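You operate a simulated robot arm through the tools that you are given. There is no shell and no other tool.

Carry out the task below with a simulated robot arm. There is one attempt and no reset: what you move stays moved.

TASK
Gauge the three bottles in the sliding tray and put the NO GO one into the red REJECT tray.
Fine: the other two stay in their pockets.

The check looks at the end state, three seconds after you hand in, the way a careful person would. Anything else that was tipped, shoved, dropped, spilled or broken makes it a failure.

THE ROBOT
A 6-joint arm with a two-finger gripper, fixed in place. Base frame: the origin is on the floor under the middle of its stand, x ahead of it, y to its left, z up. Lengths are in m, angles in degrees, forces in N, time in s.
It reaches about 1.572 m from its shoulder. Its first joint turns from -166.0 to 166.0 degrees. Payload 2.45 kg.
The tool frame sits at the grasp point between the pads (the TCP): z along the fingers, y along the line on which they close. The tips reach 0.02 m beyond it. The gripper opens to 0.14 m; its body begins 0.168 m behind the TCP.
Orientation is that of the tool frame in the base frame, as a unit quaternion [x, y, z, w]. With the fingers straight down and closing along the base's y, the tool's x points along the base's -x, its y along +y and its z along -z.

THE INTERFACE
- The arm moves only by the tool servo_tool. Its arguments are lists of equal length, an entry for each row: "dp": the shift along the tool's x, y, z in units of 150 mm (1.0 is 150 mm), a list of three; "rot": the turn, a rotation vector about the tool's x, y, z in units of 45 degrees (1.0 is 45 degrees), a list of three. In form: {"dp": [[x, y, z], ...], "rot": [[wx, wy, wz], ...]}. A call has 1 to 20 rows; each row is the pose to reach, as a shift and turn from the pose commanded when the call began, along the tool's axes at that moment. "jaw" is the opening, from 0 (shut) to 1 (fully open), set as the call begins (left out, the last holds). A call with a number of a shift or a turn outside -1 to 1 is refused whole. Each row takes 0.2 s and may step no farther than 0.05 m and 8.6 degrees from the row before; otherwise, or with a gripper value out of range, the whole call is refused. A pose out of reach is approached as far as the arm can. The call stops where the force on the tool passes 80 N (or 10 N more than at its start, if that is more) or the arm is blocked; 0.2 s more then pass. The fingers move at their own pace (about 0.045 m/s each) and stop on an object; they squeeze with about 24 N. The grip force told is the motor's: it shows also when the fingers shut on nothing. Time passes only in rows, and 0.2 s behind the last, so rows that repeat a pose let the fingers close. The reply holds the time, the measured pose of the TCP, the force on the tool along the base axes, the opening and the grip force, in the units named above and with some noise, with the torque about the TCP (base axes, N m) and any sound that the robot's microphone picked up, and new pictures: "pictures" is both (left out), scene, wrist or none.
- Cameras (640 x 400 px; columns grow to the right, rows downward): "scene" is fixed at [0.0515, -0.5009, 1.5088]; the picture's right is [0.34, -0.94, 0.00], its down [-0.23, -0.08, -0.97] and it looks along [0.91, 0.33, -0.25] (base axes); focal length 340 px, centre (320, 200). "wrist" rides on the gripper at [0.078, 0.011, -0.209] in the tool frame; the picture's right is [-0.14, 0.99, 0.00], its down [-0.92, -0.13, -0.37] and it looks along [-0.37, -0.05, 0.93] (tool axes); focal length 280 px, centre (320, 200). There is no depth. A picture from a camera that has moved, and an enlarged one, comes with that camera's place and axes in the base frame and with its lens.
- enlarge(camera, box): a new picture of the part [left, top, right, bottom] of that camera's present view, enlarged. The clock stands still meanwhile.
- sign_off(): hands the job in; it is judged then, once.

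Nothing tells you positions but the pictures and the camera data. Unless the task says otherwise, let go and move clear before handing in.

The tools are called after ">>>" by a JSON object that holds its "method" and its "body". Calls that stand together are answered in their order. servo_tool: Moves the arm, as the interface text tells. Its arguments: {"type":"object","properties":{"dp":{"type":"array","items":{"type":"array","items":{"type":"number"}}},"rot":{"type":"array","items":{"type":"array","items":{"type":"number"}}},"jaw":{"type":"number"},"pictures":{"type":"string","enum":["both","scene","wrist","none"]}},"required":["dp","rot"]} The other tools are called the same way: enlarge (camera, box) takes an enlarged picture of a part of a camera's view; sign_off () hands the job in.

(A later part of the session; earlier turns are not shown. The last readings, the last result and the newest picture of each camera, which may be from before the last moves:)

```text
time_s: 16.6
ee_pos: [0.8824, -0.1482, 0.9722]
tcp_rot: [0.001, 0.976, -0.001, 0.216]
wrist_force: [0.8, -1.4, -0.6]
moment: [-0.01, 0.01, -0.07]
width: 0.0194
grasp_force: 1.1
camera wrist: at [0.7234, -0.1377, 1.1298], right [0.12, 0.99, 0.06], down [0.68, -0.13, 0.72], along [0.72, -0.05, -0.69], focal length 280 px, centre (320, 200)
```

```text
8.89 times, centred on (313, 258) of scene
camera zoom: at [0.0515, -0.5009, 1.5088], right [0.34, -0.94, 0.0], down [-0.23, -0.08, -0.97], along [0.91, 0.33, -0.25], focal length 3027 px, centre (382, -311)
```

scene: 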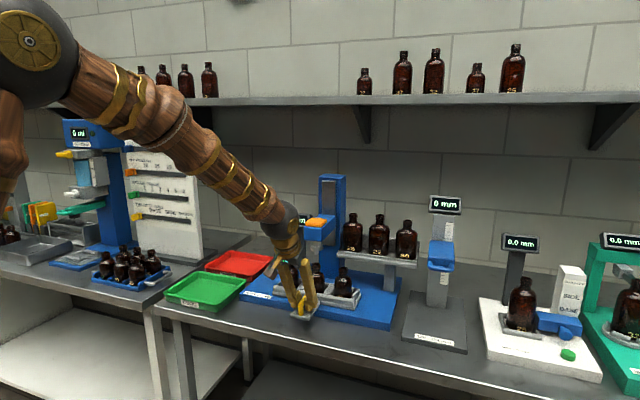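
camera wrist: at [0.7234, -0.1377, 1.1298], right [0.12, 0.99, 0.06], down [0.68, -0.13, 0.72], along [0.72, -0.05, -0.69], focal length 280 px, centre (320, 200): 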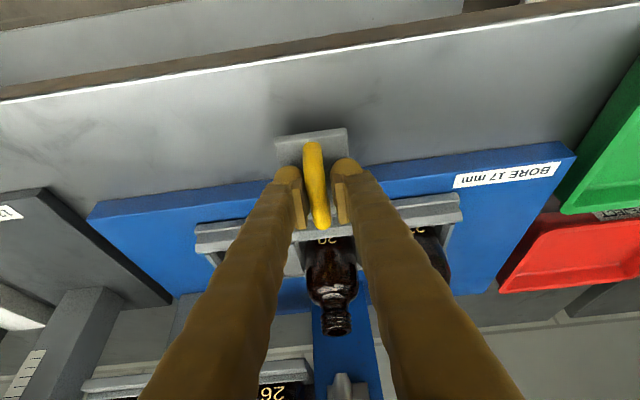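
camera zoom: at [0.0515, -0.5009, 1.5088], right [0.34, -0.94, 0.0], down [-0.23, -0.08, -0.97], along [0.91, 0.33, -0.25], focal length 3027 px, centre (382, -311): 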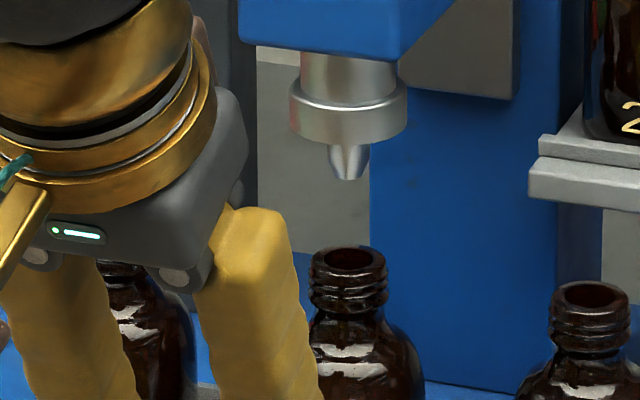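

The neck of bottle 20 is aligned with the plug (within half a pixel). I'll open the jaw, leave the handle and rise straight up in front of the gauge.

>>> {"method": "servo_tool", "body": {"dp": [[0, 0, 0], [0, 0, 0], [-0.06, 0, -0.13], [-0.12, 0, -0.26], [-0.21, 0, -0.45], [-0.316, 0, -0.68], [-0.422, 0, -0.906]], "rot": [[0, 0, 0], [0, 0, 0], [0, 0, 0], [0, 0, 0], [0, 0, 0], [0, 0, 0], [0, 0, 0]], "jaw": 0.35}}

>>> {"method": "enlarge", "body": {"camera": "scene", "box": [290, 230, 350, 290]}}

```text
time_s: 18.2
ee_pos: [0.8851, -0.1483, 1.1229]
tcp_rot: [0.0, 0.976, 0.0, 0.216]
wrist_force: [0.4, 0.0, 0.1]
moment: [-0.02, -0.01, 0.01]
width: 0.0489
grasp_force: 0.1
camera wrist: at [0.725, -0.1368, 1.28], right [0.12, 0.99, 0.06], down [0.68, -0.13, 0.72], along [0.72, -0.05, -0.69], focal length 280 px, centre (320, 200)
```

scene: 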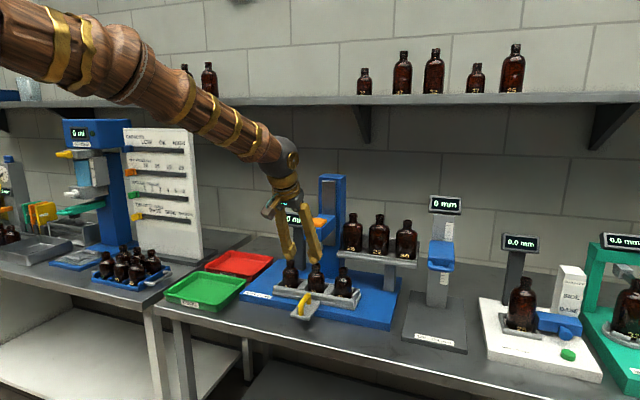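
wrist: 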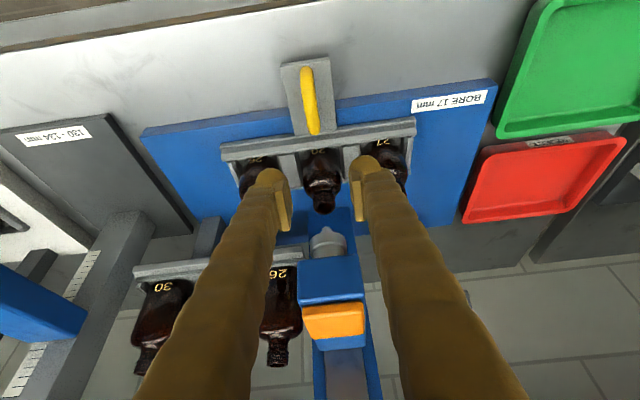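

```text
6.67 times, centred on (320, 260) of scene
camera zoom: at [0.0515, -0.5009, 1.5088], right [0.34, -0.94, 0.0], down [-0.23, -0.08, -0.97], along [0.91, 0.33, -0.25], focal length 2270 px, centre (320, -200)
```

zoom: 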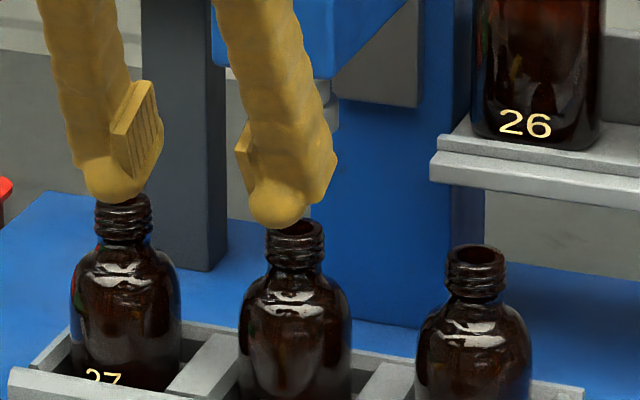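

Let me also check alignment from the wrist camera's front view.

>>> {"method": "enlarge", "body": {"camera": "wrist", "box": [290, 170, 360, 260]}}

>>> {"method": "enlarge", "body": {"camera": "scene", "box": [270, 195, 350, 245]}}

```text
4.44 times, centred on (325, 215) of wrist
camera zoom: at [0.725, -0.1368, 1.28], right [0.12, 0.99, 0.06], down [0.68, -0.13, 0.72], along [0.72, -0.05, -0.69], focal length 1246 px, centre (298, 133)
```

zoom: 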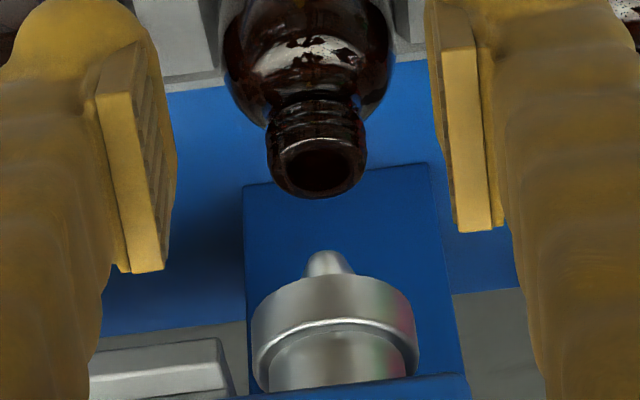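

```text
8.00 times, centred on (310, 220) of scene
camera zoom: at [0.0515, -0.5009, 1.5088], right [0.34, -0.94, 0.0], down [-0.23, -0.08, -0.97], along [0.91, 0.33, -0.25], focal length 2724 px, centre (400, 40)
```

zoom: 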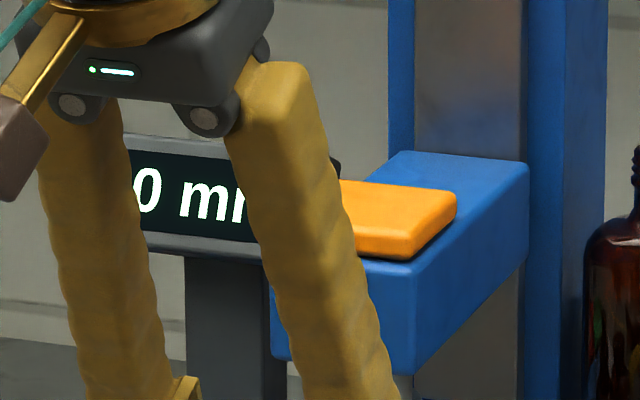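

Alignment is good from both views and the display has reset to 0 mm. I go back over the pad with the gripper shut and upright.

>>> {"method": "servo_tool", "body": {"dp": [[-0.113, 0, -0.242], [-0.225, 0, -0.483], [-0.338, 0, -0.725], [-0.6, 0, -0.6], [-0.867, -0.01, -0.479], [-0.867, -0.01, -0.479]], "rot": [[0, 0, 0], [0, 0.185, 0], [0, 0.37, 0], [0, 0.555, 0], [0, 0.555, 0], [0, 0.555, 0]], "jaw": 0}}

```text
time_s: 19.6
ee_pos: [0.9711, -0.1498, 1.2439]
tcp_rot: [0.0, 1.0, 0.0, 0.0]
wrist_force: [0.3, 0.2, -0.5]
moment: [-0.01, -0.04, 0.02]
width: 0.0001
grasp_force: 24.2
camera wrist: at [0.8925, -0.1391, 1.4536], right [0.14, 0.99, 0.0], down [0.92, -0.13, 0.37], along [0.37, -0.05, -0.93], focal length 280 px, centre (320, 200)
```

scene: 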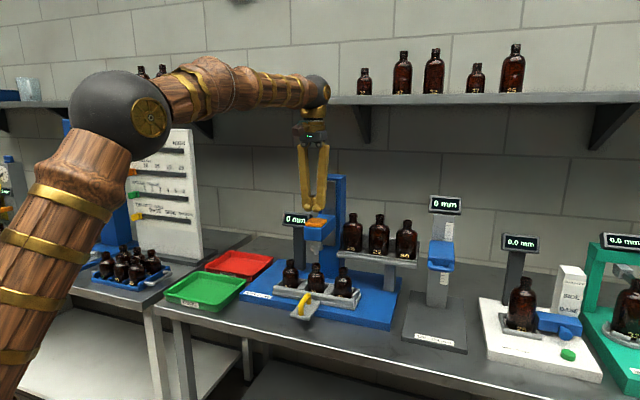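
wrist: 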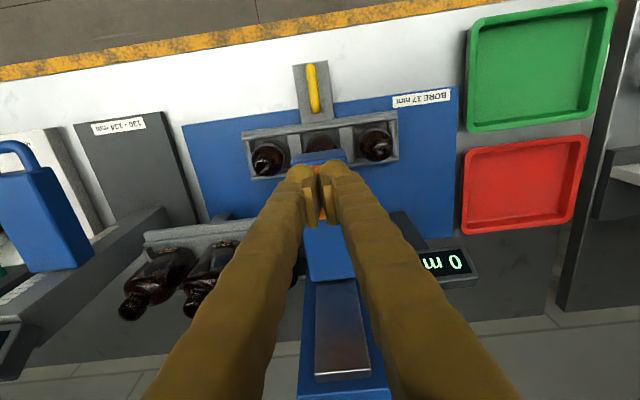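

Positioned over the pad again. I press down to just above the earlier contact depth.

>>> {"method": "servo_tool", "body": {"dp": [[0, 0, 0.07], [0, 0, 0.14], [0, 0, 0.21], [0, 0, 0.27], [0, 0, 0.33], [0, 0, 0.39], [0, 0, 0.45]], "rot": [[0, 0, 0], [0, 0, 0], [0, 0, 0], [0, 0, 0], [0, 0, 0], [0, 0, 0], [0, 0, 0]], "jaw": 0, "pictures": "none"}}

>>> {"method": "servo_tool", "body": {"dp": [[0, 0, 0.02], [0, 0, 0.04], [0, 0, 0.06], [0, 0, 0.08]], "rot": [[0, 0, 0], [0, 0, 0], [0, 0, 0], [0, 0, 0]], "jaw": 0, "pictures": "none"}}

>>> {"method": "enlarge", "body": {"camera": "scene", "box": [276, 200, 356, 300]}}

```text
time_s: 21.2
ee_pos: [0.969, -0.1478, 1.1728]
tcp_rot: [-0.001, 1.0, 0.0, 0.0]
wrist_force: [1.7, 0.7, 5.1]
moment: [0.03, 0.0, -0.01]
width: 0.0061
grasp_force: 29.4
```

```text
time_s: 22.2
ee_pos: [0.9692, -0.1487, 1.1621]
tcp_rot: [0.0, 1.0, -0.001, -0.001]
wrist_force: [0.3, -3.5, 5.5]
moment: [-0.01, -0.03, 0.0]
width: 0.006
grasp_force: 28.8
```

```text
4.00 times, centred on (316, 250) of scene
camera zoom: at [0.0515, -0.5009, 1.5088], right [0.34, -0.94, 0.0], down [-0.23, -0.08, -0.97], along [0.91, 0.33, -0.25], focal length 1362 px, centre (336, 0)
```

zoom: 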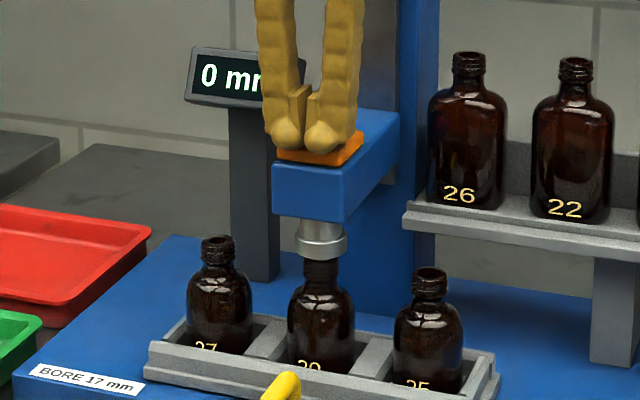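

For bottle 20 the force stays near 5 N at the same depth, so the plug is entering. I continue to the bottom.

>>> {"method": "servo_tool", "body": {"dp": [[0, 0, 0.02], [0, 0, 0.04], [0, 0, 0.06]], "rot": [[0, 0, 0], [0, 0, 0], [0, 0, 0]], "jaw": 0, "pictures": "none"}}

>>> {"method": "enlarge", "body": {"camera": "scene", "box": [276, 200, 356, 300]}}

```text
time_s: 23.0
ee_pos: [0.9693, -0.1486, 1.1544]
tcp_rot: [0.0, 1.0, 0.0, 0.0]
wrist_force: [-3.9, 3.0, 11.7]
moment: [0.03, 0.06, 0.02]
width: 0.0057
grasp_force: 28.9
```

```text
4.00 times, centred on (316, 250) of scene
camera zoom: at [0.0515, -0.5009, 1.5088], right [0.34, -0.94, 0.0], down [-0.23, -0.08, -0.97], along [0.91, 0.33, -0.25], focal length 1362 px, centre (336, 0)
```

zoom: 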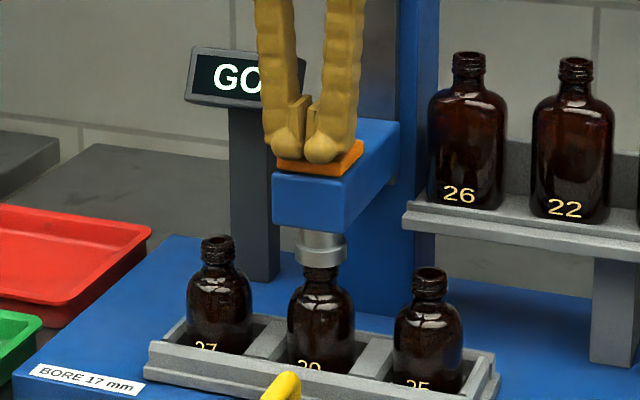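

Bottle 20 reads GO. I rise off the pad, then return to the handle to bring bottle 25 under the plug.

>>> {"method": "servo_tool", "body": {"dp": [[0, 0, -0.15], [0, 0, -0.3], [0, 0, -0.45], [0, 0, -0.6]], "rot": [[0, 0, 0], [0, 0, 0], [0, 0, 0], [0, 0, 0]], "jaw": 0, "pictures": "none"}}

>>> {"method": "enlarge", "body": {"camera": "scene", "box": [270, 190, 370, 310]}}

>>> {"method": "servo_tool", "body": {"dp": [[0.2, 0, 0], [0.4, 0, 0], [0.585, 0, 0.1], [0.585, 0, 0.4], [0.585, 0, 0.7], [0.585, 0, 1.0]], "rot": [[0, -0.185, 0], [0, -0.37, 0], [0, -0.555, 0], [0, -0.555, 0], [0, -0.555, 0], [0, -0.555, 0]], "jaw": 0.35}}

```text
time_s: 24.0
ee_pos: [0.9711, -0.1513, 1.243]
tcp_rot: [0.0, 1.0, 0.0, 0.001]
wrist_force: [-0.6, 0.0, -0.6]
moment: [-0.06, 0.0, 0.03]
width: 0.0
grasp_force: 29.7
```

```text
3.33 times, centred on (320, 250) of scene
camera zoom: at [0.0515, -0.5009, 1.5088], right [0.34, -0.94, 0.0], down [-0.23, -0.08, -0.97], along [0.91, 0.33, -0.25], focal length 1135 px, centre (320, 33)
```

zoom: 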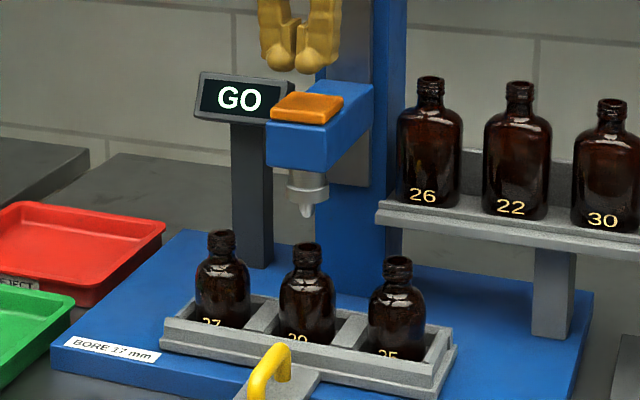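

```text
time_s: 25.4
ee_pos: [0.8818, -0.1494, 1.095]
tcp_rot: [0.0, 0.976, 0.0, 0.218]
wrist_force: [-0.2, 0.5, 1.3]
moment: [-0.03, 0.0, -0.02]
width: 0.0494
grasp_force: 0.1
camera wrist: at [0.7227, -0.1392, 1.2529], right [0.12, 0.99, 0.06], down [0.68, -0.13, 0.72], along [0.72, -0.05, -0.69], focal length 280 px, centre (320, 200)
```

scene: 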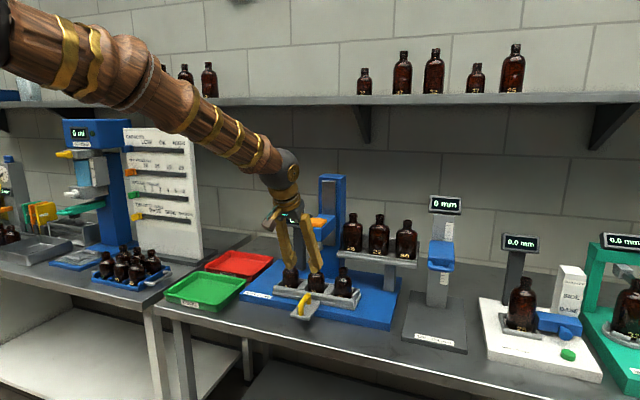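
wrist: 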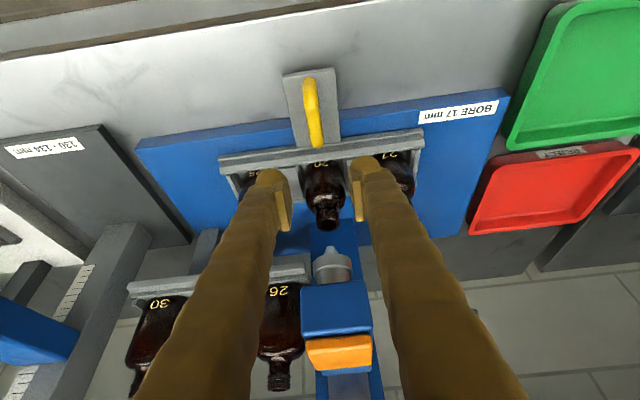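

Descending on the handle again, then pushing one more pitch to the left.

>>> {"method": "servo_tool", "body": {"dp": [[0.086, 0, 0.184], [0.172, 0, 0.368], [0.258, 0, 0.552], [0.31, 0, 0.665], [0.3435, 0, 0.737]], "rot": [[0, 0, 0], [0, 0, 0], [0, 0, 0], [0, 0, 0], [0, 0, 0]], "jaw": 0.35, "pictures": "wrist"}}

>>> {"method": "enlarge", "body": {"camera": "wrist", "box": [240, 130, 400, 260]}}

```text
time_s: 26.6
ee_pos: [0.8814, -0.1497, 0.9707]
tcp_rot: [0.001, 0.976, -0.001, 0.217]
wrist_force: [0.4, 0.6, 0.0]
moment: [-0.01, -0.01, -0.02]
width: 0.049
grasp_force: 0.0
camera wrist: at [0.7229, -0.1395, 1.1289], right [0.12, 0.99, 0.06], down [0.68, -0.13, 0.72], along [0.72, -0.05, -0.69], focal length 280 px, centre (320, 200)
```

wrist: 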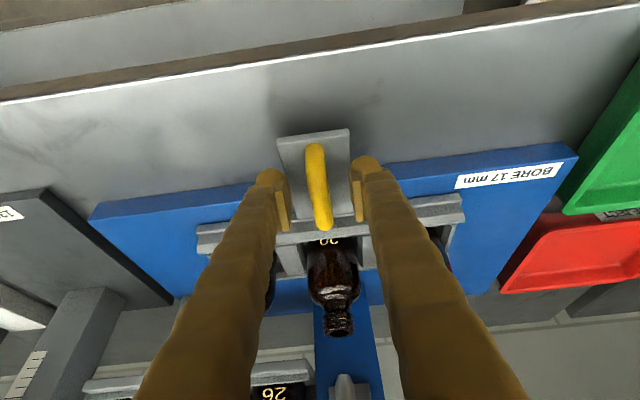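

```text
3.08 times, centred on (320, 195) of wrist
camera zoom: at [0.7229, -0.1395, 1.1289], right [0.12, 0.99, 0.06], down [0.68, -0.13, 0.72], along [0.72, -0.05, -0.69], focal length 863 px, centre (320, 215)
```

zoom: 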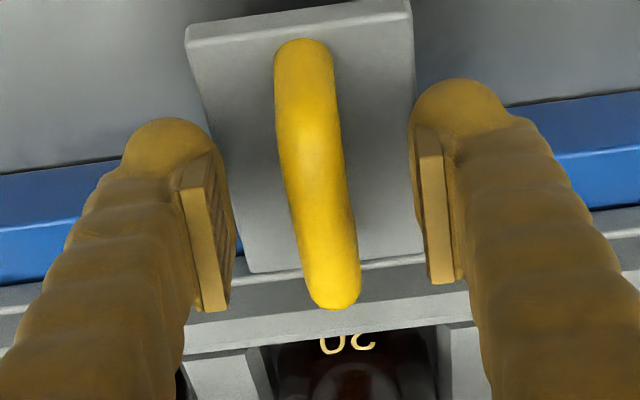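

The bar is centred between the fingers. I close loosely and push one pitch (about 87 mm) to the left.

>>> {"method": "servo_tool", "body": {"dp": [[0, 0, 0], [0, 0, 0], [0, 0.05, 0], [0, 0.1, 0], [0, 0.16, 0], [0, 0.22, 0], [0, 0.28, 0], [0, 0.34, 0], [0, 0.4, 0], [0, 0.46, 0], [0, 0.52, 0], [0, 0.56, 0], [0, 0.58, 0], [0, 0.592, 0]], "rot": [[0, 0, 0], [0, 0, 0], [0, 0, 0], [0, 0, 0], [0, 0, 0], [0, 0, 0], [0, 0, 0], [0, 0, 0], [0, 0, 0], [0, 0, 0], [0, 0, 0], [0, 0, 0], [0, 0, 0], [0, 0, 0]], "jaw": 0.13}}

>>> {"method": "enlarge", "body": {"camera": "scene", "box": [298, 235, 328, 280]}}

>>> {"method": "enlarge", "body": {"camera": "scene", "box": [250, 220, 370, 340]}}

```text
time_s: 29.6
ee_pos: [0.8828, -0.0606, 0.9715]
tcp_rot: [0.0, 0.976, 0.0, 0.217]
wrist_force: [-0.1, 0.5, 0.0]
moment: [-0.02, -0.01, 0.0]
width: 0.0182
grasp_force: 0.2
camera wrist: at [0.7235, -0.05, 1.1289], right [0.12, 0.99, 0.06], down [0.68, -0.13, 0.72], along [0.72, -0.05, -0.69], focal length 280 px, centre (320, 200)
```

scene: 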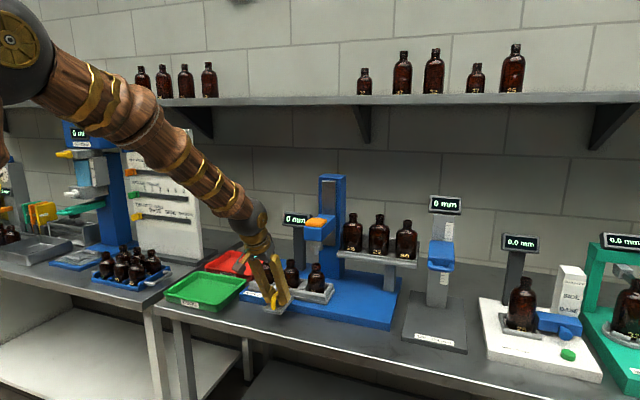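
wrist: 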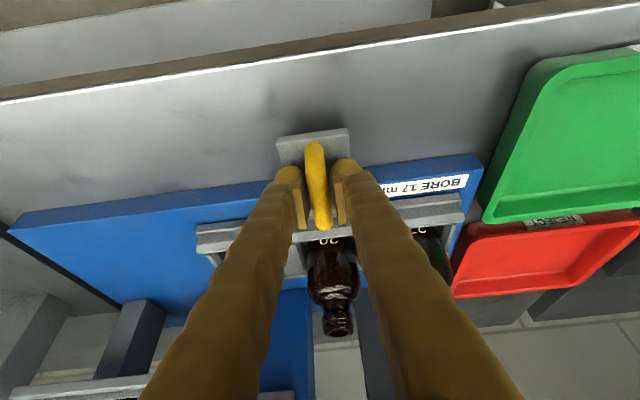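

```text
8.89 times, centred on (313, 258) of scene
camera zoom: at [0.0515, -0.5009, 1.5088], right [0.34, -0.94, 0.0], down [-0.23, -0.08, -0.97], along [0.91, 0.33, -0.25], focal length 3027 px, centre (382, -311)
```

zoom: 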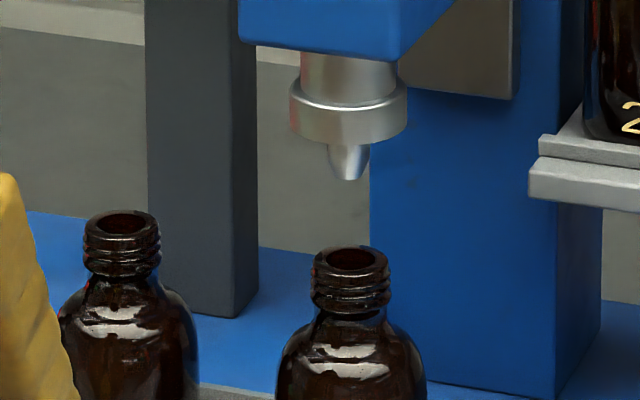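

```text
3.33 times, centred on (310, 280) of scene
camera zoom: at [0.0515, -0.5009, 1.5088], right [0.34, -0.94, 0.0], down [-0.23, -0.08, -0.97], along [0.91, 0.33, -0.25], focal length 1135 px, centre (353, -67)
```

zoom: 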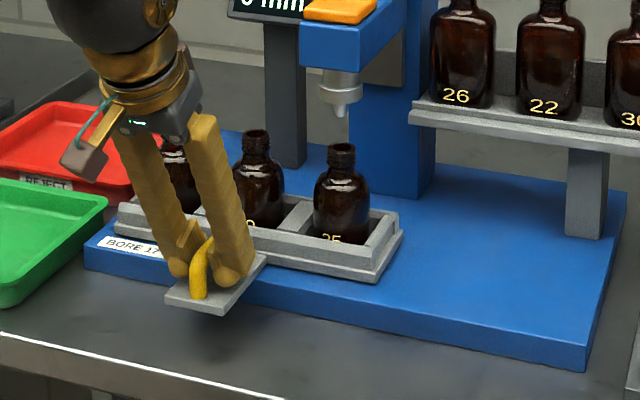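

Bottle 25 is within about 0.7 mm of the plug axis; I nudge that last bit, then release and rise.

>>> {"method": "servo_tool", "body": {"dp": [[0, 0.003, 0], [0, 0.006, 0], [0, 0.006, 0]], "rot": [[0, 0, 0], [0, 0, 0], [0, 0, 0]], "jaw": 0.13, "pictures": "none"}}

>>> {"method": "enlarge", "body": {"camera": "scene", "box": [298, 235, 328, 280]}}

>>> {"method": "servo_tool", "body": {"dp": [[0, 0, 0], [0, 0, 0], [-0.06, 0, -0.13], [-0.12, 0, -0.26], [-0.21, 0, -0.45], [-0.316, 0, -0.68], [-0.422, 0, -0.906]], "rot": [[0, 0, 0], [0, 0, 0], [0, 0, 0], [0, 0, 0], [0, 0, 0], [0, 0, 0], [0, 0, 0]], "jaw": 0.35}}

>>> {"method": "enlarge", "body": {"camera": "scene", "box": [270, 190, 370, 310]}}

```text
time_s: 30.4
ee_pos: [0.8819, -0.0587, 0.9701]
tcp_rot: [0.0, 0.976, 0.0, 0.217]
wrist_force: [-0.3, -0.1, -0.5]
moment: [0.02, 0.01, -0.01]
width: 0.0181
grasp_force: 0.0
```

```text
8.89 times, centred on (313, 258) of scene
camera zoom: at [0.0515, -0.5009, 1.5088], right [0.34, -0.94, 0.0], down [-0.23, -0.08, -0.97], along [0.91, 0.33, -0.25], focal length 3027 px, centre (382, -311)
```

zoom: 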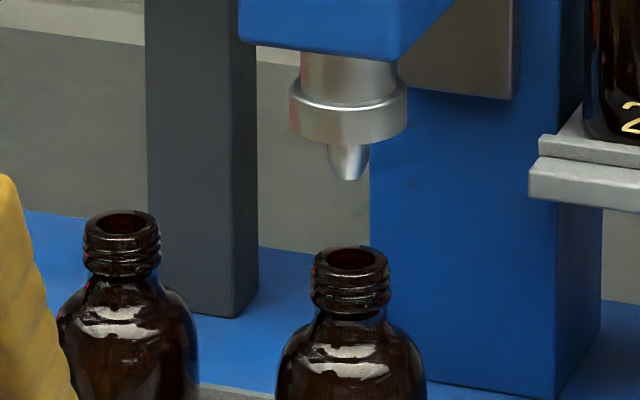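

```text
time_s: 32.0
ee_pos: [0.8842, -0.0592, 1.1224]
tcp_rot: [0.0, 0.976, 0.0, 0.216]
wrist_force: [-0.1, 0.1, -0.4]
moment: [0.0, -0.01, 0.01]
width: 0.049
grasp_force: 0.0
camera wrist: at [0.7246, -0.0492, 1.2799], right [0.12, 0.99, 0.06], down [0.68, -0.13, 0.72], along [0.72, -0.05, -0.69], focal length 280 px, centre (320, 200)
```

scene: 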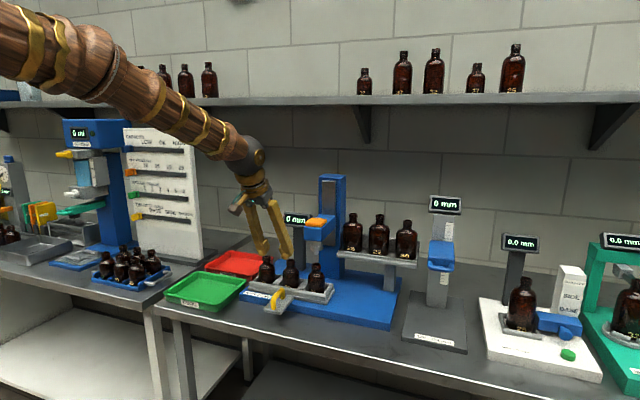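
wrist: 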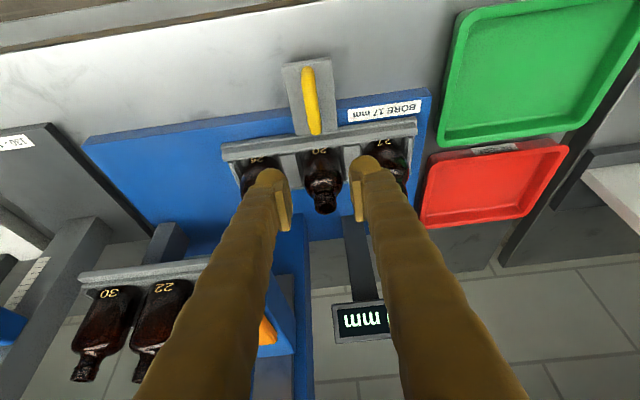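

```text
3.33 times, centred on (320, 250) of scene
camera zoom: at [0.0515, -0.5009, 1.5088], right [0.34, -0.94, 0.0], down [-0.23, -0.08, -0.97], along [0.91, 0.33, -0.25], focal length 1135 px, centre (320, 33)
```

zoom: 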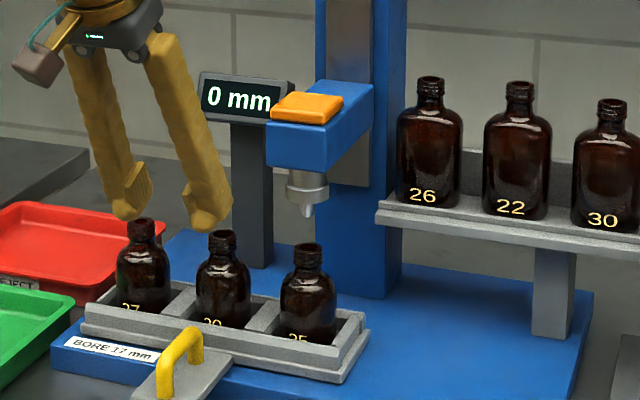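

Bottle 25 is under the plug, and the display has reset to 0 mm. I go back over the pad, shut the gripper and press.

>>> {"method": "servo_tool", "body": {"dp": [[-0.113, -0.1, -0.242], [-0.225, -0.2, -0.483], [-0.338, -0.3, -0.725], [-0.338, -0.598, -0.725], [-0.6, -0.598, -0.6], [-0.867, -0.598, -0.479], [-0.867, -0.598, -0.479]], "rot": [[0, 0, 0], [0, 0.185, 0], [0, 0.37, 0], [0, 0.555, 0], [0, 0.555, 0], [0, 0.555, 0], [0, 0.555, 0]], "jaw": 0, "pictures": "scene"}}

>>> {"method": "enlarge", "body": {"camera": "scene", "box": [270, 190, 370, 310]}}

```text
time_s: 33.6
ee_pos: [0.9698, -0.1484, 1.2425]
tcp_rot: [-0.001, 1.0, 0.0, 0.0]
wrist_force: [-0.1, -0.4, 0.0]
moment: [0.01, -0.02, 0.01]
width: 0.0
grasp_force: 24.4
```

scene: 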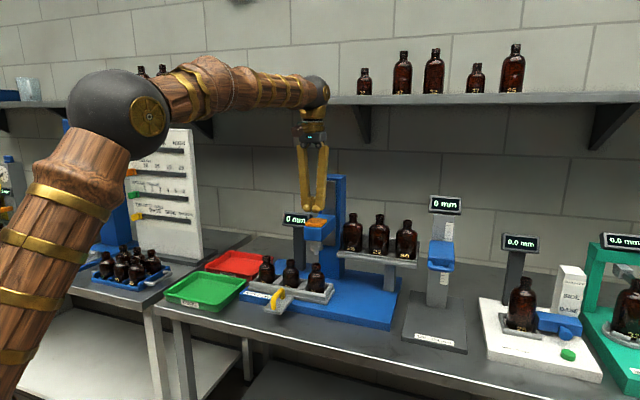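

```text
3.33 times, centred on (320, 250) of scene
camera zoom: at [0.0515, -0.5009, 1.5088], right [0.34, -0.94, 0.0], down [-0.23, -0.08, -0.97], along [0.91, 0.33, -0.25], focal length 1135 px, centre (320, 33)
```

zoom: 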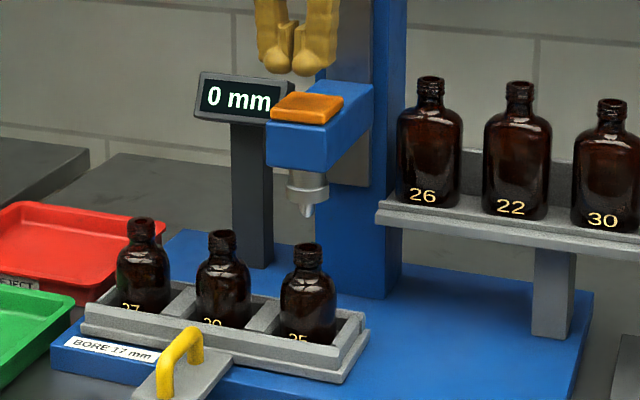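

Aligned and ready; pressing down on bottle 25 in gentle steps.

>>> {"method": "servo_tool", "body": {"dp": [[0, 0, 0.07], [0, 0, 0.14], [0, 0, 0.21], [0, 0, 0.27], [0, 0, 0.33], [0, 0, 0.39], [0, 0, 0.45]], "rot": [[0, 0, 0], [0, 0, 0], [0, 0, 0], [0, 0, 0], [0, 0, 0], [0, 0, 0], [0, 0, 0]], "jaw": 0, "pictures": "none"}}

>>> {"method": "servo_tool", "body": {"dp": [[0, 0, 0.02], [0, 0, 0.04], [0, 0, 0.06], [0, 0, 0.08]], "rot": [[0, 0, 0], [0, 0, 0], [0, 0, 0], [0, 0, 0]], "jaw": 0, "pictures": "none"}}

>>> {"method": "enlarge", "body": {"camera": "scene", "box": [276, 200, 356, 300]}}

```text
time_s: 35.2
ee_pos: [0.97, -0.1491, 1.1739]
tcp_rot: [0.0, 1.0, 0.0, 0.0]
wrist_force: [2.7, -0.1, 4.5]
moment: [-0.01, -0.08, 0.02]
width: 0.006
grasp_force: 29.1
```

```text
time_s: 36.2
ee_pos: [0.9699, -0.1477, 1.1619]
tcp_rot: [0.0, 1.0, 0.0, 0.001]
wrist_force: [0.0, -1.9, 6.7]
moment: [-0.05, -0.03, -0.02]
width: 0.0062
grasp_force: 29.3
```

```text
4.00 times, centred on (316, 250) of scene
camera zoom: at [0.0515, -0.5009, 1.5088], right [0.34, -0.94, 0.0], down [-0.23, -0.08, -0.97], along [0.91, 0.33, -0.25], focal length 1362 px, centre (336, 0)
```

zoom: 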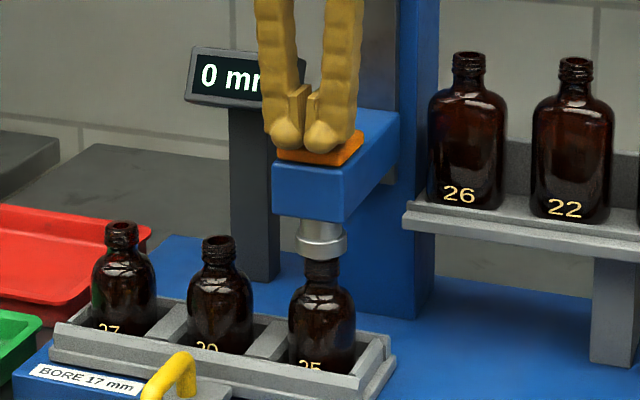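

Bottle 25 also takes the plug freely so far. I press the last few millimetres.

>>> {"method": "servo_tool", "body": {"dp": [[0, 0, 0.02], [0, 0, 0.04], [0, 0, 0.06]], "rot": [[0, 0, 0], [0, 0, 0], [0, 0, 0]], "jaw": 0, "pictures": "none"}}

>>> {"method": "enlarge", "body": {"camera": "scene", "box": [276, 200, 356, 300]}}

```text
time_s: 37.0
ee_pos: [0.9703, -0.1492, 1.1537]
tcp_rot: [0.0, 1.0, 0.0, 0.0]
wrist_force: [-5.1, -0.4, 12.5]
moment: [-0.01, 0.11, -0.01]
width: 0.0061
grasp_force: 29.8
```

```text
4.00 times, centred on (316, 250) of scene
camera zoom: at [0.0515, -0.5009, 1.5088], right [0.34, -0.94, 0.0], down [-0.23, -0.08, -0.97], along [0.91, 0.33, -0.25], focal length 1362 px, centre (336, 0)
```

zoom: 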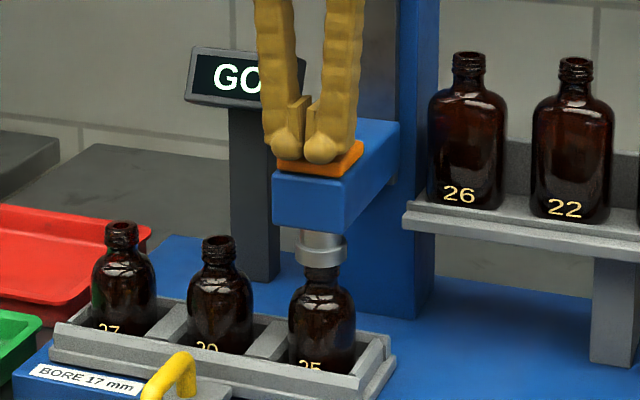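

Bottle 25 reads GO too, so bottle 27 is the only NO GO. It now sits at the left end near y = +0.023, clear of the gauge head. I rise and move over above it to have a look.

>>> {"method": "servo_tool", "body": {"dp": [[0, 0, -0.15], [0, 0, -0.3], [0, 0, -0.45], [0, 0, -0.6], [0, 0.3, -0.65], [0, 0.6, -0.65], [0, 0.8, -0.65], [0, 1.0, -0.65]], "rot": [[0, 0, 0], [0, 0, 0], [0, 0, 0], [0, 0, 0], [0, 0, 0], [0, 0, 0], [0, 0, 0], [0, 0, 0]], "jaw": 0, "pictures": "none"}}

>>> {"method": "servo_tool", "body": {"dp": [[0, 0.08, 0], [-0.05, 0.155, 0.1], [-0.067, 0.155, 0.2], [-0.067, 0.155, 0.2]], "rot": [[0, 0, 0], [0, 0, 0], [0, 0, 0], [0, 0, 0]], "jaw": 0.42}}

>>> {"method": "enlarge", "body": {"camera": "wrist", "box": [240, 90, 400, 220]}}

>>> {"method": "enlarge", "body": {"camera": "scene", "box": [220, 180, 360, 310]}}

```text
time_s: 38.8
ee_pos: [0.9721, 0.0039, 1.2497]
tcp_rot: [0.0, 1.0, -0.001, 0.0]
wrist_force: [0.3, 0.1, 0.0]
moment: [0.01, -0.02, -0.04]
width: 0.0
grasp_force: 29.3
```

```text
time_s: 39.8
ee_pos: [0.9812, 0.0247, 1.2197]
tcp_rot: [0.0, 1.0, 0.0, 0.0]
wrist_force: [0.2, 0.1, -0.4]
moment: [0.02, 0.01, 0.0]
width: 0.0587
grasp_force: 0.1
camera wrist: at [0.9029, 0.0353, 1.4305], right [0.14, 0.99, 0.0], down [0.92, -0.13, 0.37], along [0.37, -0.05, -0.93], focal length 280 px, centre (320, 200)
```

scene: 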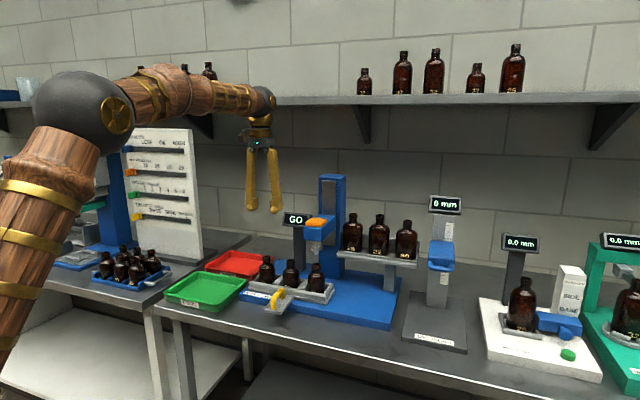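
wrist: 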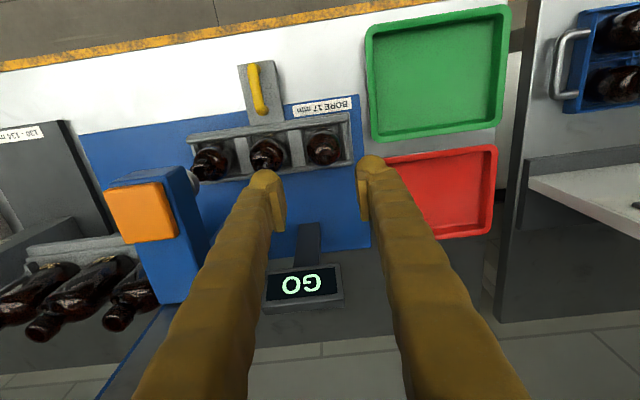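

```text
3.08 times, centred on (320, 155) of wrist
camera zoom: at [0.9029, 0.0353, 1.4305], right [0.14, 0.99, 0.0], down [0.92, -0.13, 0.37], along [0.37, -0.05, -0.93], focal length 863 px, centre (320, 338)
```

zoom: 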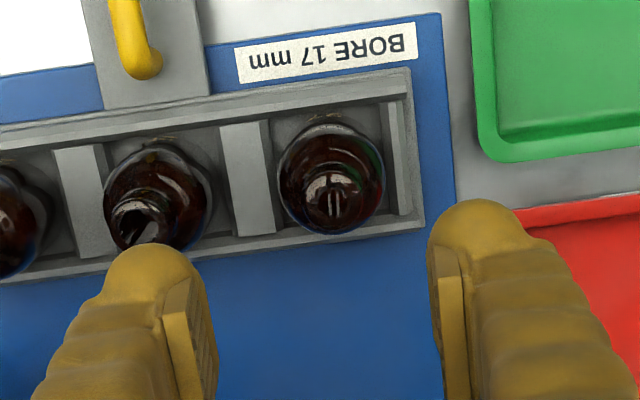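

```text
3.08 times, centred on (290, 245) of scene
camera zoom: at [0.0515, -0.5009, 1.5088], right [0.34, -0.94, 0.0], down [-0.23, -0.08, -0.97], along [0.91, 0.33, -0.25], focal length 1048 px, centre (412, 62)
```

zoom: 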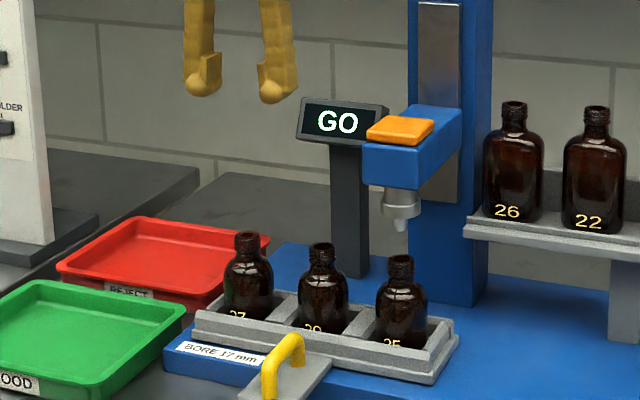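

The mouth of bottle 27 is a few millimetres off the gripper axis. I'll lower partway, correcting by about (+3, +4) mm, and check again.

>>> {"method": "servo_tool", "body": {"dp": [[-0.01, 0.02, 0.2], [-0.017, 0.027, 0.4], [-0.017, 0.027, 0.6], [-0.017, 0.027, 0.677]], "rot": [[0, 0, 0], [0, 0, 0], [0, 0, 0], [0, 0, 0]], "jaw": 0.42}}

>>> {"method": "enlarge", "body": {"camera": "wrist", "box": [260, 120, 380, 220]}}

>>> {"method": "enlarge", "body": {"camera": "scene", "box": [220, 220, 340, 310]}}

```text
time_s: 40.8
ee_pos: [0.9817, 0.0296, 1.1187]
tcp_rot: [-0.001, 1.0, 0.0, 0.0]
wrist_force: [0.2, -0.2, -0.4]
moment: [-0.02, -0.02, 0.0]
width: 0.0586
grasp_force: 0.0
camera wrist: at [0.9038, 0.0401, 1.3285], right [0.14, 0.99, 0.0], down [0.92, -0.13, 0.37], along [0.37, -0.05, -0.93], focal length 280 px, centre (320, 200)
```

scene: 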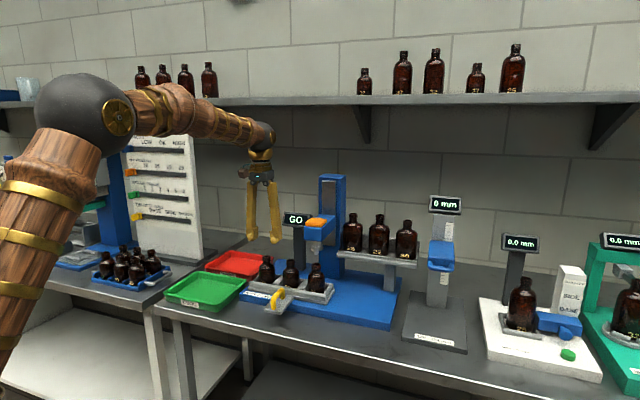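
wrist: 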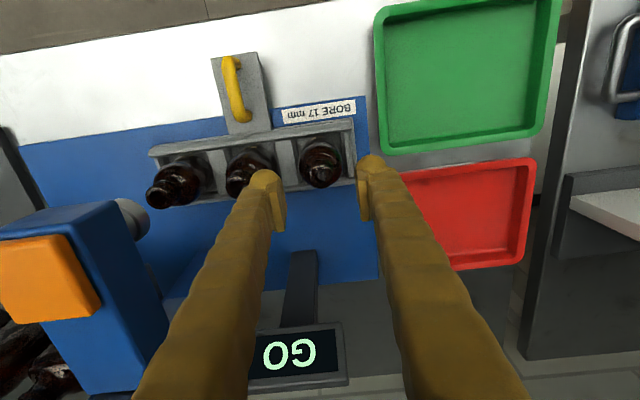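

```text
4.00 times, centred on (320, 170) of wrist
camera zoom: at [0.9038, 0.0401, 1.3285], right [0.14, 0.99, 0.0], down [0.92, -0.13, 0.37], along [0.37, -0.05, -0.93], focal length 1122 px, centre (320, 320)
```

zoom: 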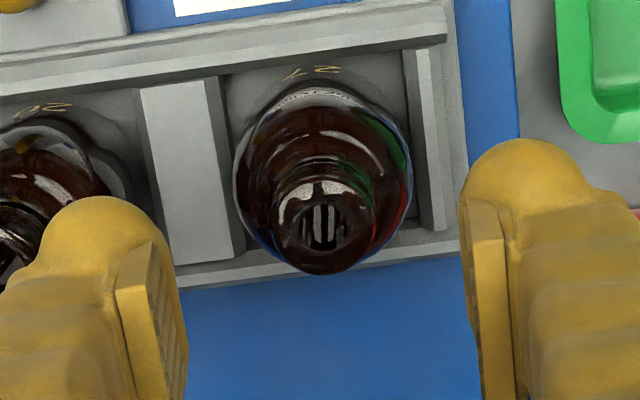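

```text
4.44 times, centred on (280, 265) of scene
camera zoom: at [0.0515, -0.5009, 1.5088], right [0.34, -0.94, 0.0], down [-0.23, -0.08, -0.97], along [0.91, 0.33, -0.25], focal length 1513 px, centre (498, -89)
```

zoom: 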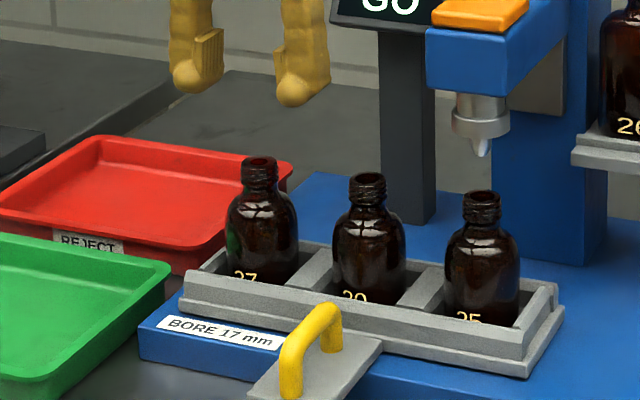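

The two views agree: bottle 27's mouth is at about (0.991, 0.027, 1.047). I'll narrow the jaw to clear bottle 20, shift forward 8 mm and lower around the neck.

>>> {"method": "servo_tool", "body": {"dp": [[-0.03, 0, 0], [-0.053, 0, 0.05], [-0.053, 0, 0.2], [-0.053, 0, 0.35], [-0.053, 0, 0.4]], "rot": [[0, 0, 0], [0, 0, 0], [0, 0, 0], [0, 0, 0], [0, 0, 0]], "jaw": 0.33}}

>>> {"method": "enlarge", "body": {"camera": "wrist", "box": [260, 130, 380, 230]}}

>>> {"method": "enlarge", "body": {"camera": "scene", "box": [220, 220, 340, 310]}}

```text
time_s: 42.0
ee_pos: [0.9904, 0.0283, 1.0583]
tcp_rot: [0.001, 1.0, 0.0, 0.0]
wrist_force: [-0.3, 0.5, -0.6]
moment: [-0.02, 0.0, -0.02]
width: 0.0462
grasp_force: 0.0
camera wrist: at [0.9119, 0.0389, 1.2687], right [0.14, 0.99, 0.0], down [0.92, -0.13, 0.37], along [0.37, -0.05, -0.93], focal length 280 px, centre (320, 200)
```

scene: 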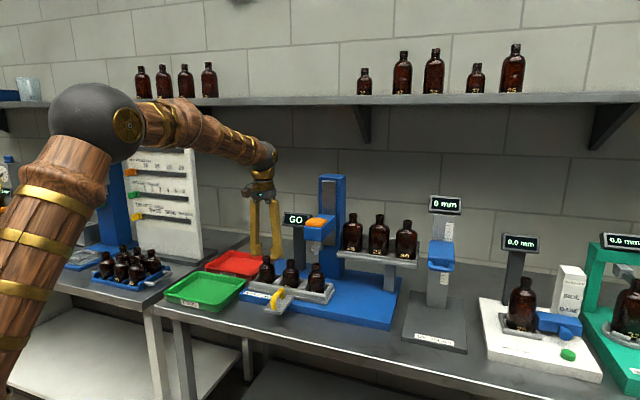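
wrist: 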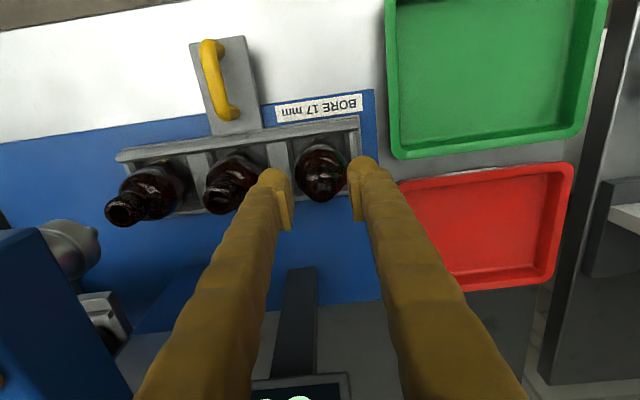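

```text
4.00 times, centred on (320, 180) of wrist
camera zoom: at [0.9119, 0.0389, 1.2687], right [0.14, 0.99, 0.0], down [0.92, -0.13, 0.37], along [0.37, -0.05, -0.93], focal length 1122 px, centre (320, 280)
```

zoom: 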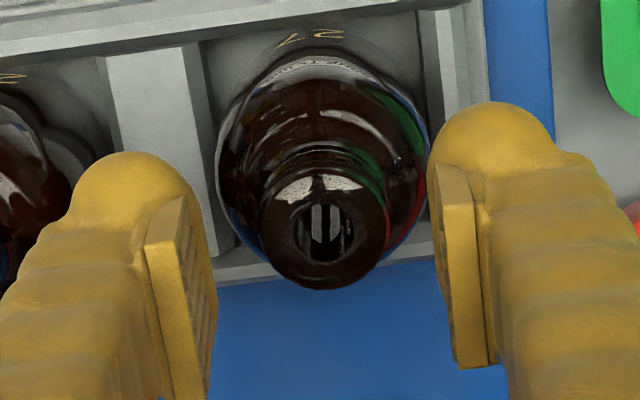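

```text
4.44 times, centred on (280, 265) of scene
camera zoom: at [0.0515, -0.5009, 1.5088], right [0.34, -0.94, 0.0], down [-0.23, -0.08, -0.97], along [0.91, 0.33, -0.25], focal length 1513 px, centre (498, -89)
```

zoom: 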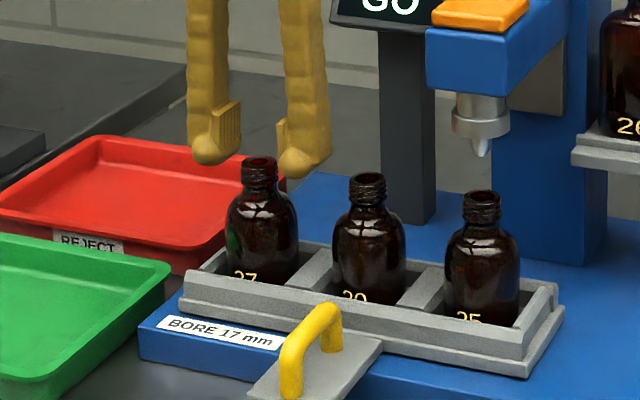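

The neck is centred between the pads. I lower another 23 mm and close on the neck.

>>> {"method": "servo_tool", "body": {"dp": [[0, 0.004, 0.05], [0, 0.006, 0.1], [0, 0.006, 0.153]], "rot": [[0, 0, 0], [0, 0, 0], [0, 0, 0]], "jaw": 0.33, "pictures": "none"}}

>>> {"method": "enlarge", "body": {"camera": "scene", "box": [240, 230, 310, 290]}}

>>> {"method": "enlarge", "body": {"camera": "wrist", "box": [260, 130, 380, 230]}}

```text
time_s: 42.8
ee_pos: [0.9895, 0.0289, 1.036]
tcp_rot: [0.0, 1.0, -0.001, 0.001]
wrist_force: [1.1, -0.4, 0.5]
moment: [0.0, 0.02, -0.02]
width: 0.0463
grasp_force: 0.1
```

```text
6.67 times, centred on (275, 260) of scene
camera zoom: at [0.0515, -0.5009, 1.5088], right [0.34, -0.94, 0.0], down [-0.23, -0.08, -0.97], along [0.91, 0.33, -0.25], focal length 2270 px, centre (620, -200)
```

zoom: 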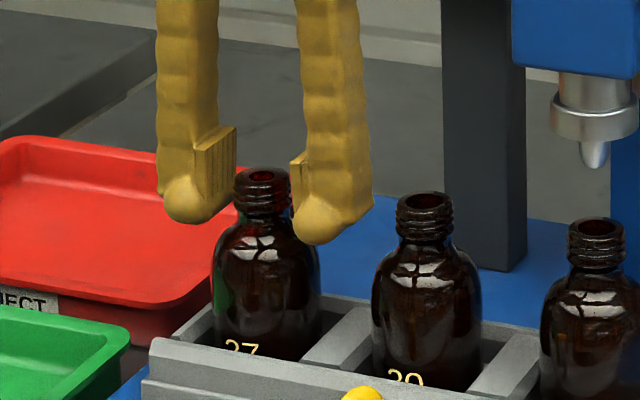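

```text
4.00 times, centred on (320, 180) of wrist
camera zoom: at [0.9126, 0.0389, 1.2454], right [0.14, 0.99, 0.0], down [0.92, -0.13, 0.37], along [0.37, -0.05, -0.93], focal length 1122 px, centre (320, 280)
```

zoom: 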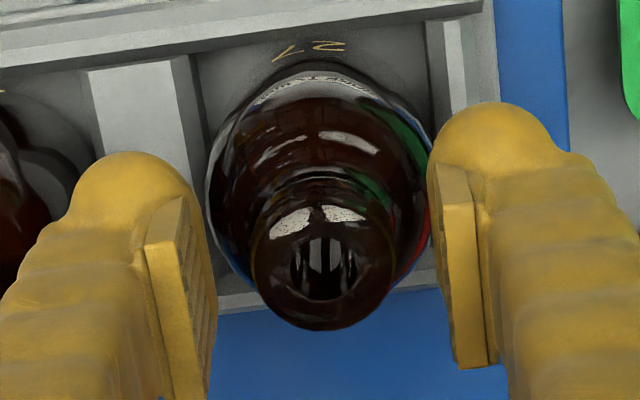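

The pads straddle the threaded neck. Closing now.

>>> {"method": "servo_tool", "body": {"dp": [[0, 0, 0], [0, 0, 0], [0, 0, 0], [0, 0, 0]], "rot": [[0, 0, 0], [0, 0, 0], [0, 0, 0], [0, 0, 0]], "jaw": 0, "pictures": "none"}}

>>> {"method": "enlarge", "body": {"camera": "scene", "box": [240, 230, 310, 290]}}

>>> {"method": "enlarge", "body": {"camera": "wrist", "box": [260, 130, 380, 230]}}

```text
time_s: 43.8
ee_pos: [0.9909, 0.0294, 1.0359]
tcp_rot: [0.0, 1.0, -0.001, 0.0]
wrist_force: [0.0, -0.1, -0.2]
moment: [0.02, 0.0, 0.0]
width: 0.0281
grasp_force: 23.6
```

```text
6.67 times, centred on (275, 260) of scene
camera zoom: at [0.0515, -0.5009, 1.5088], right [0.34, -0.94, 0.0], down [-0.23, -0.08, -0.97], along [0.91, 0.33, -0.25], focal length 2270 px, centre (620, -200)
```

zoom: 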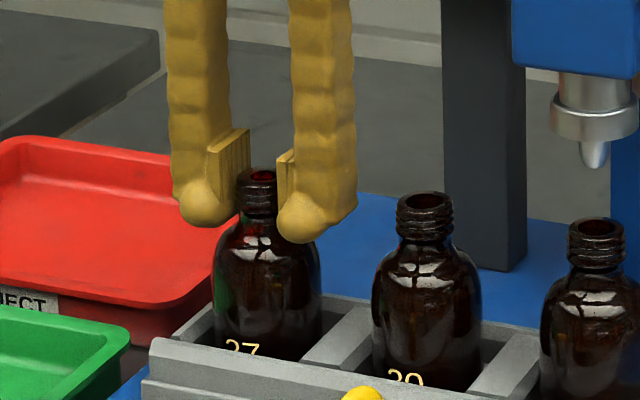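

```text
4.00 times, centred on (320, 180) of wrist
camera zoom: at [0.9126, 0.0389, 1.2454], right [0.14, 0.99, 0.0], down [0.92, -0.13, 0.37], along [0.37, -0.05, -0.93], focal length 1122 px, centre (320, 280)
```

zoom: 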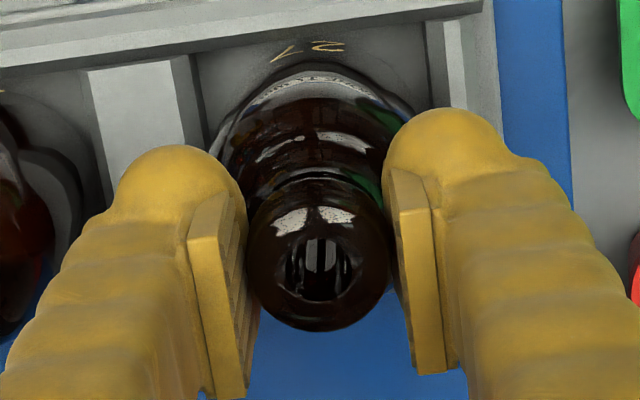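

Neck held at 28 mm. I lift slowly and straight up.

>>> {"method": "servo_tool", "body": {"dp": [[0, 0, -0.05], [0, 0, -0.1], [0, 0, -0.18], [0, 0, -0.28], [0, 0, -0.4], [0, 0, -0.52], [0, 0, -0.64], [0, 0, -0.7]], "rot": [[0, 0, 0], [0, 0, 0], [0, 0, 0], [0, 0, 0], [0, 0, 0], [0, 0, 0], [0, 0, 0], [0, 0, 0]], "jaw": 0}}

>>> {"method": "enlarge", "body": {"camera": "scene", "box": [190, 190, 340, 320]}}

```text
time_s: 45.6
ee_pos: [0.9914, 0.0294, 1.1397]
tcp_rot: [0.0, 1.0, 0.0, 0.0]
wrist_force: [0.1, 0.4, -1.2]
moment: [-0.02, 0.03, -0.01]
width: 0.028
grasp_force: 23.5
camera wrist: at [0.9132, 0.0393, 1.3504], right [0.14, 0.99, 0.0], down [0.92, -0.13, 0.37], along [0.37, -0.05, -0.93], focal length 280 px, centre (320, 200)
```

scene: 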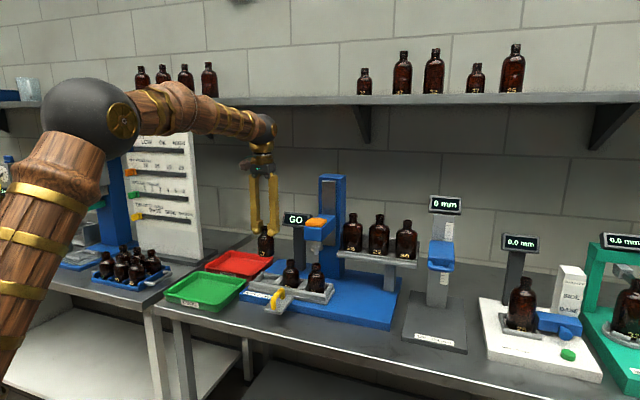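
wrist: 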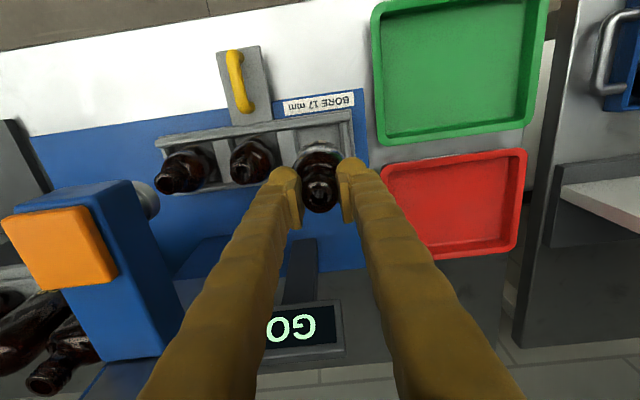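

```text
3.08 times, centred on (265, 255) of scene
camera zoom: at [0.0515, -0.5009, 1.5088], right [0.34, -0.94, 0.0], down [-0.23, -0.08, -0.97], along [0.91, 0.33, -0.25], focal length 1048 px, centre (489, 31)
```

zoom: 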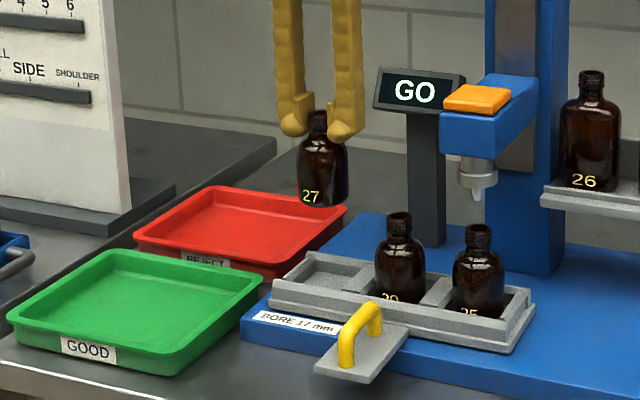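

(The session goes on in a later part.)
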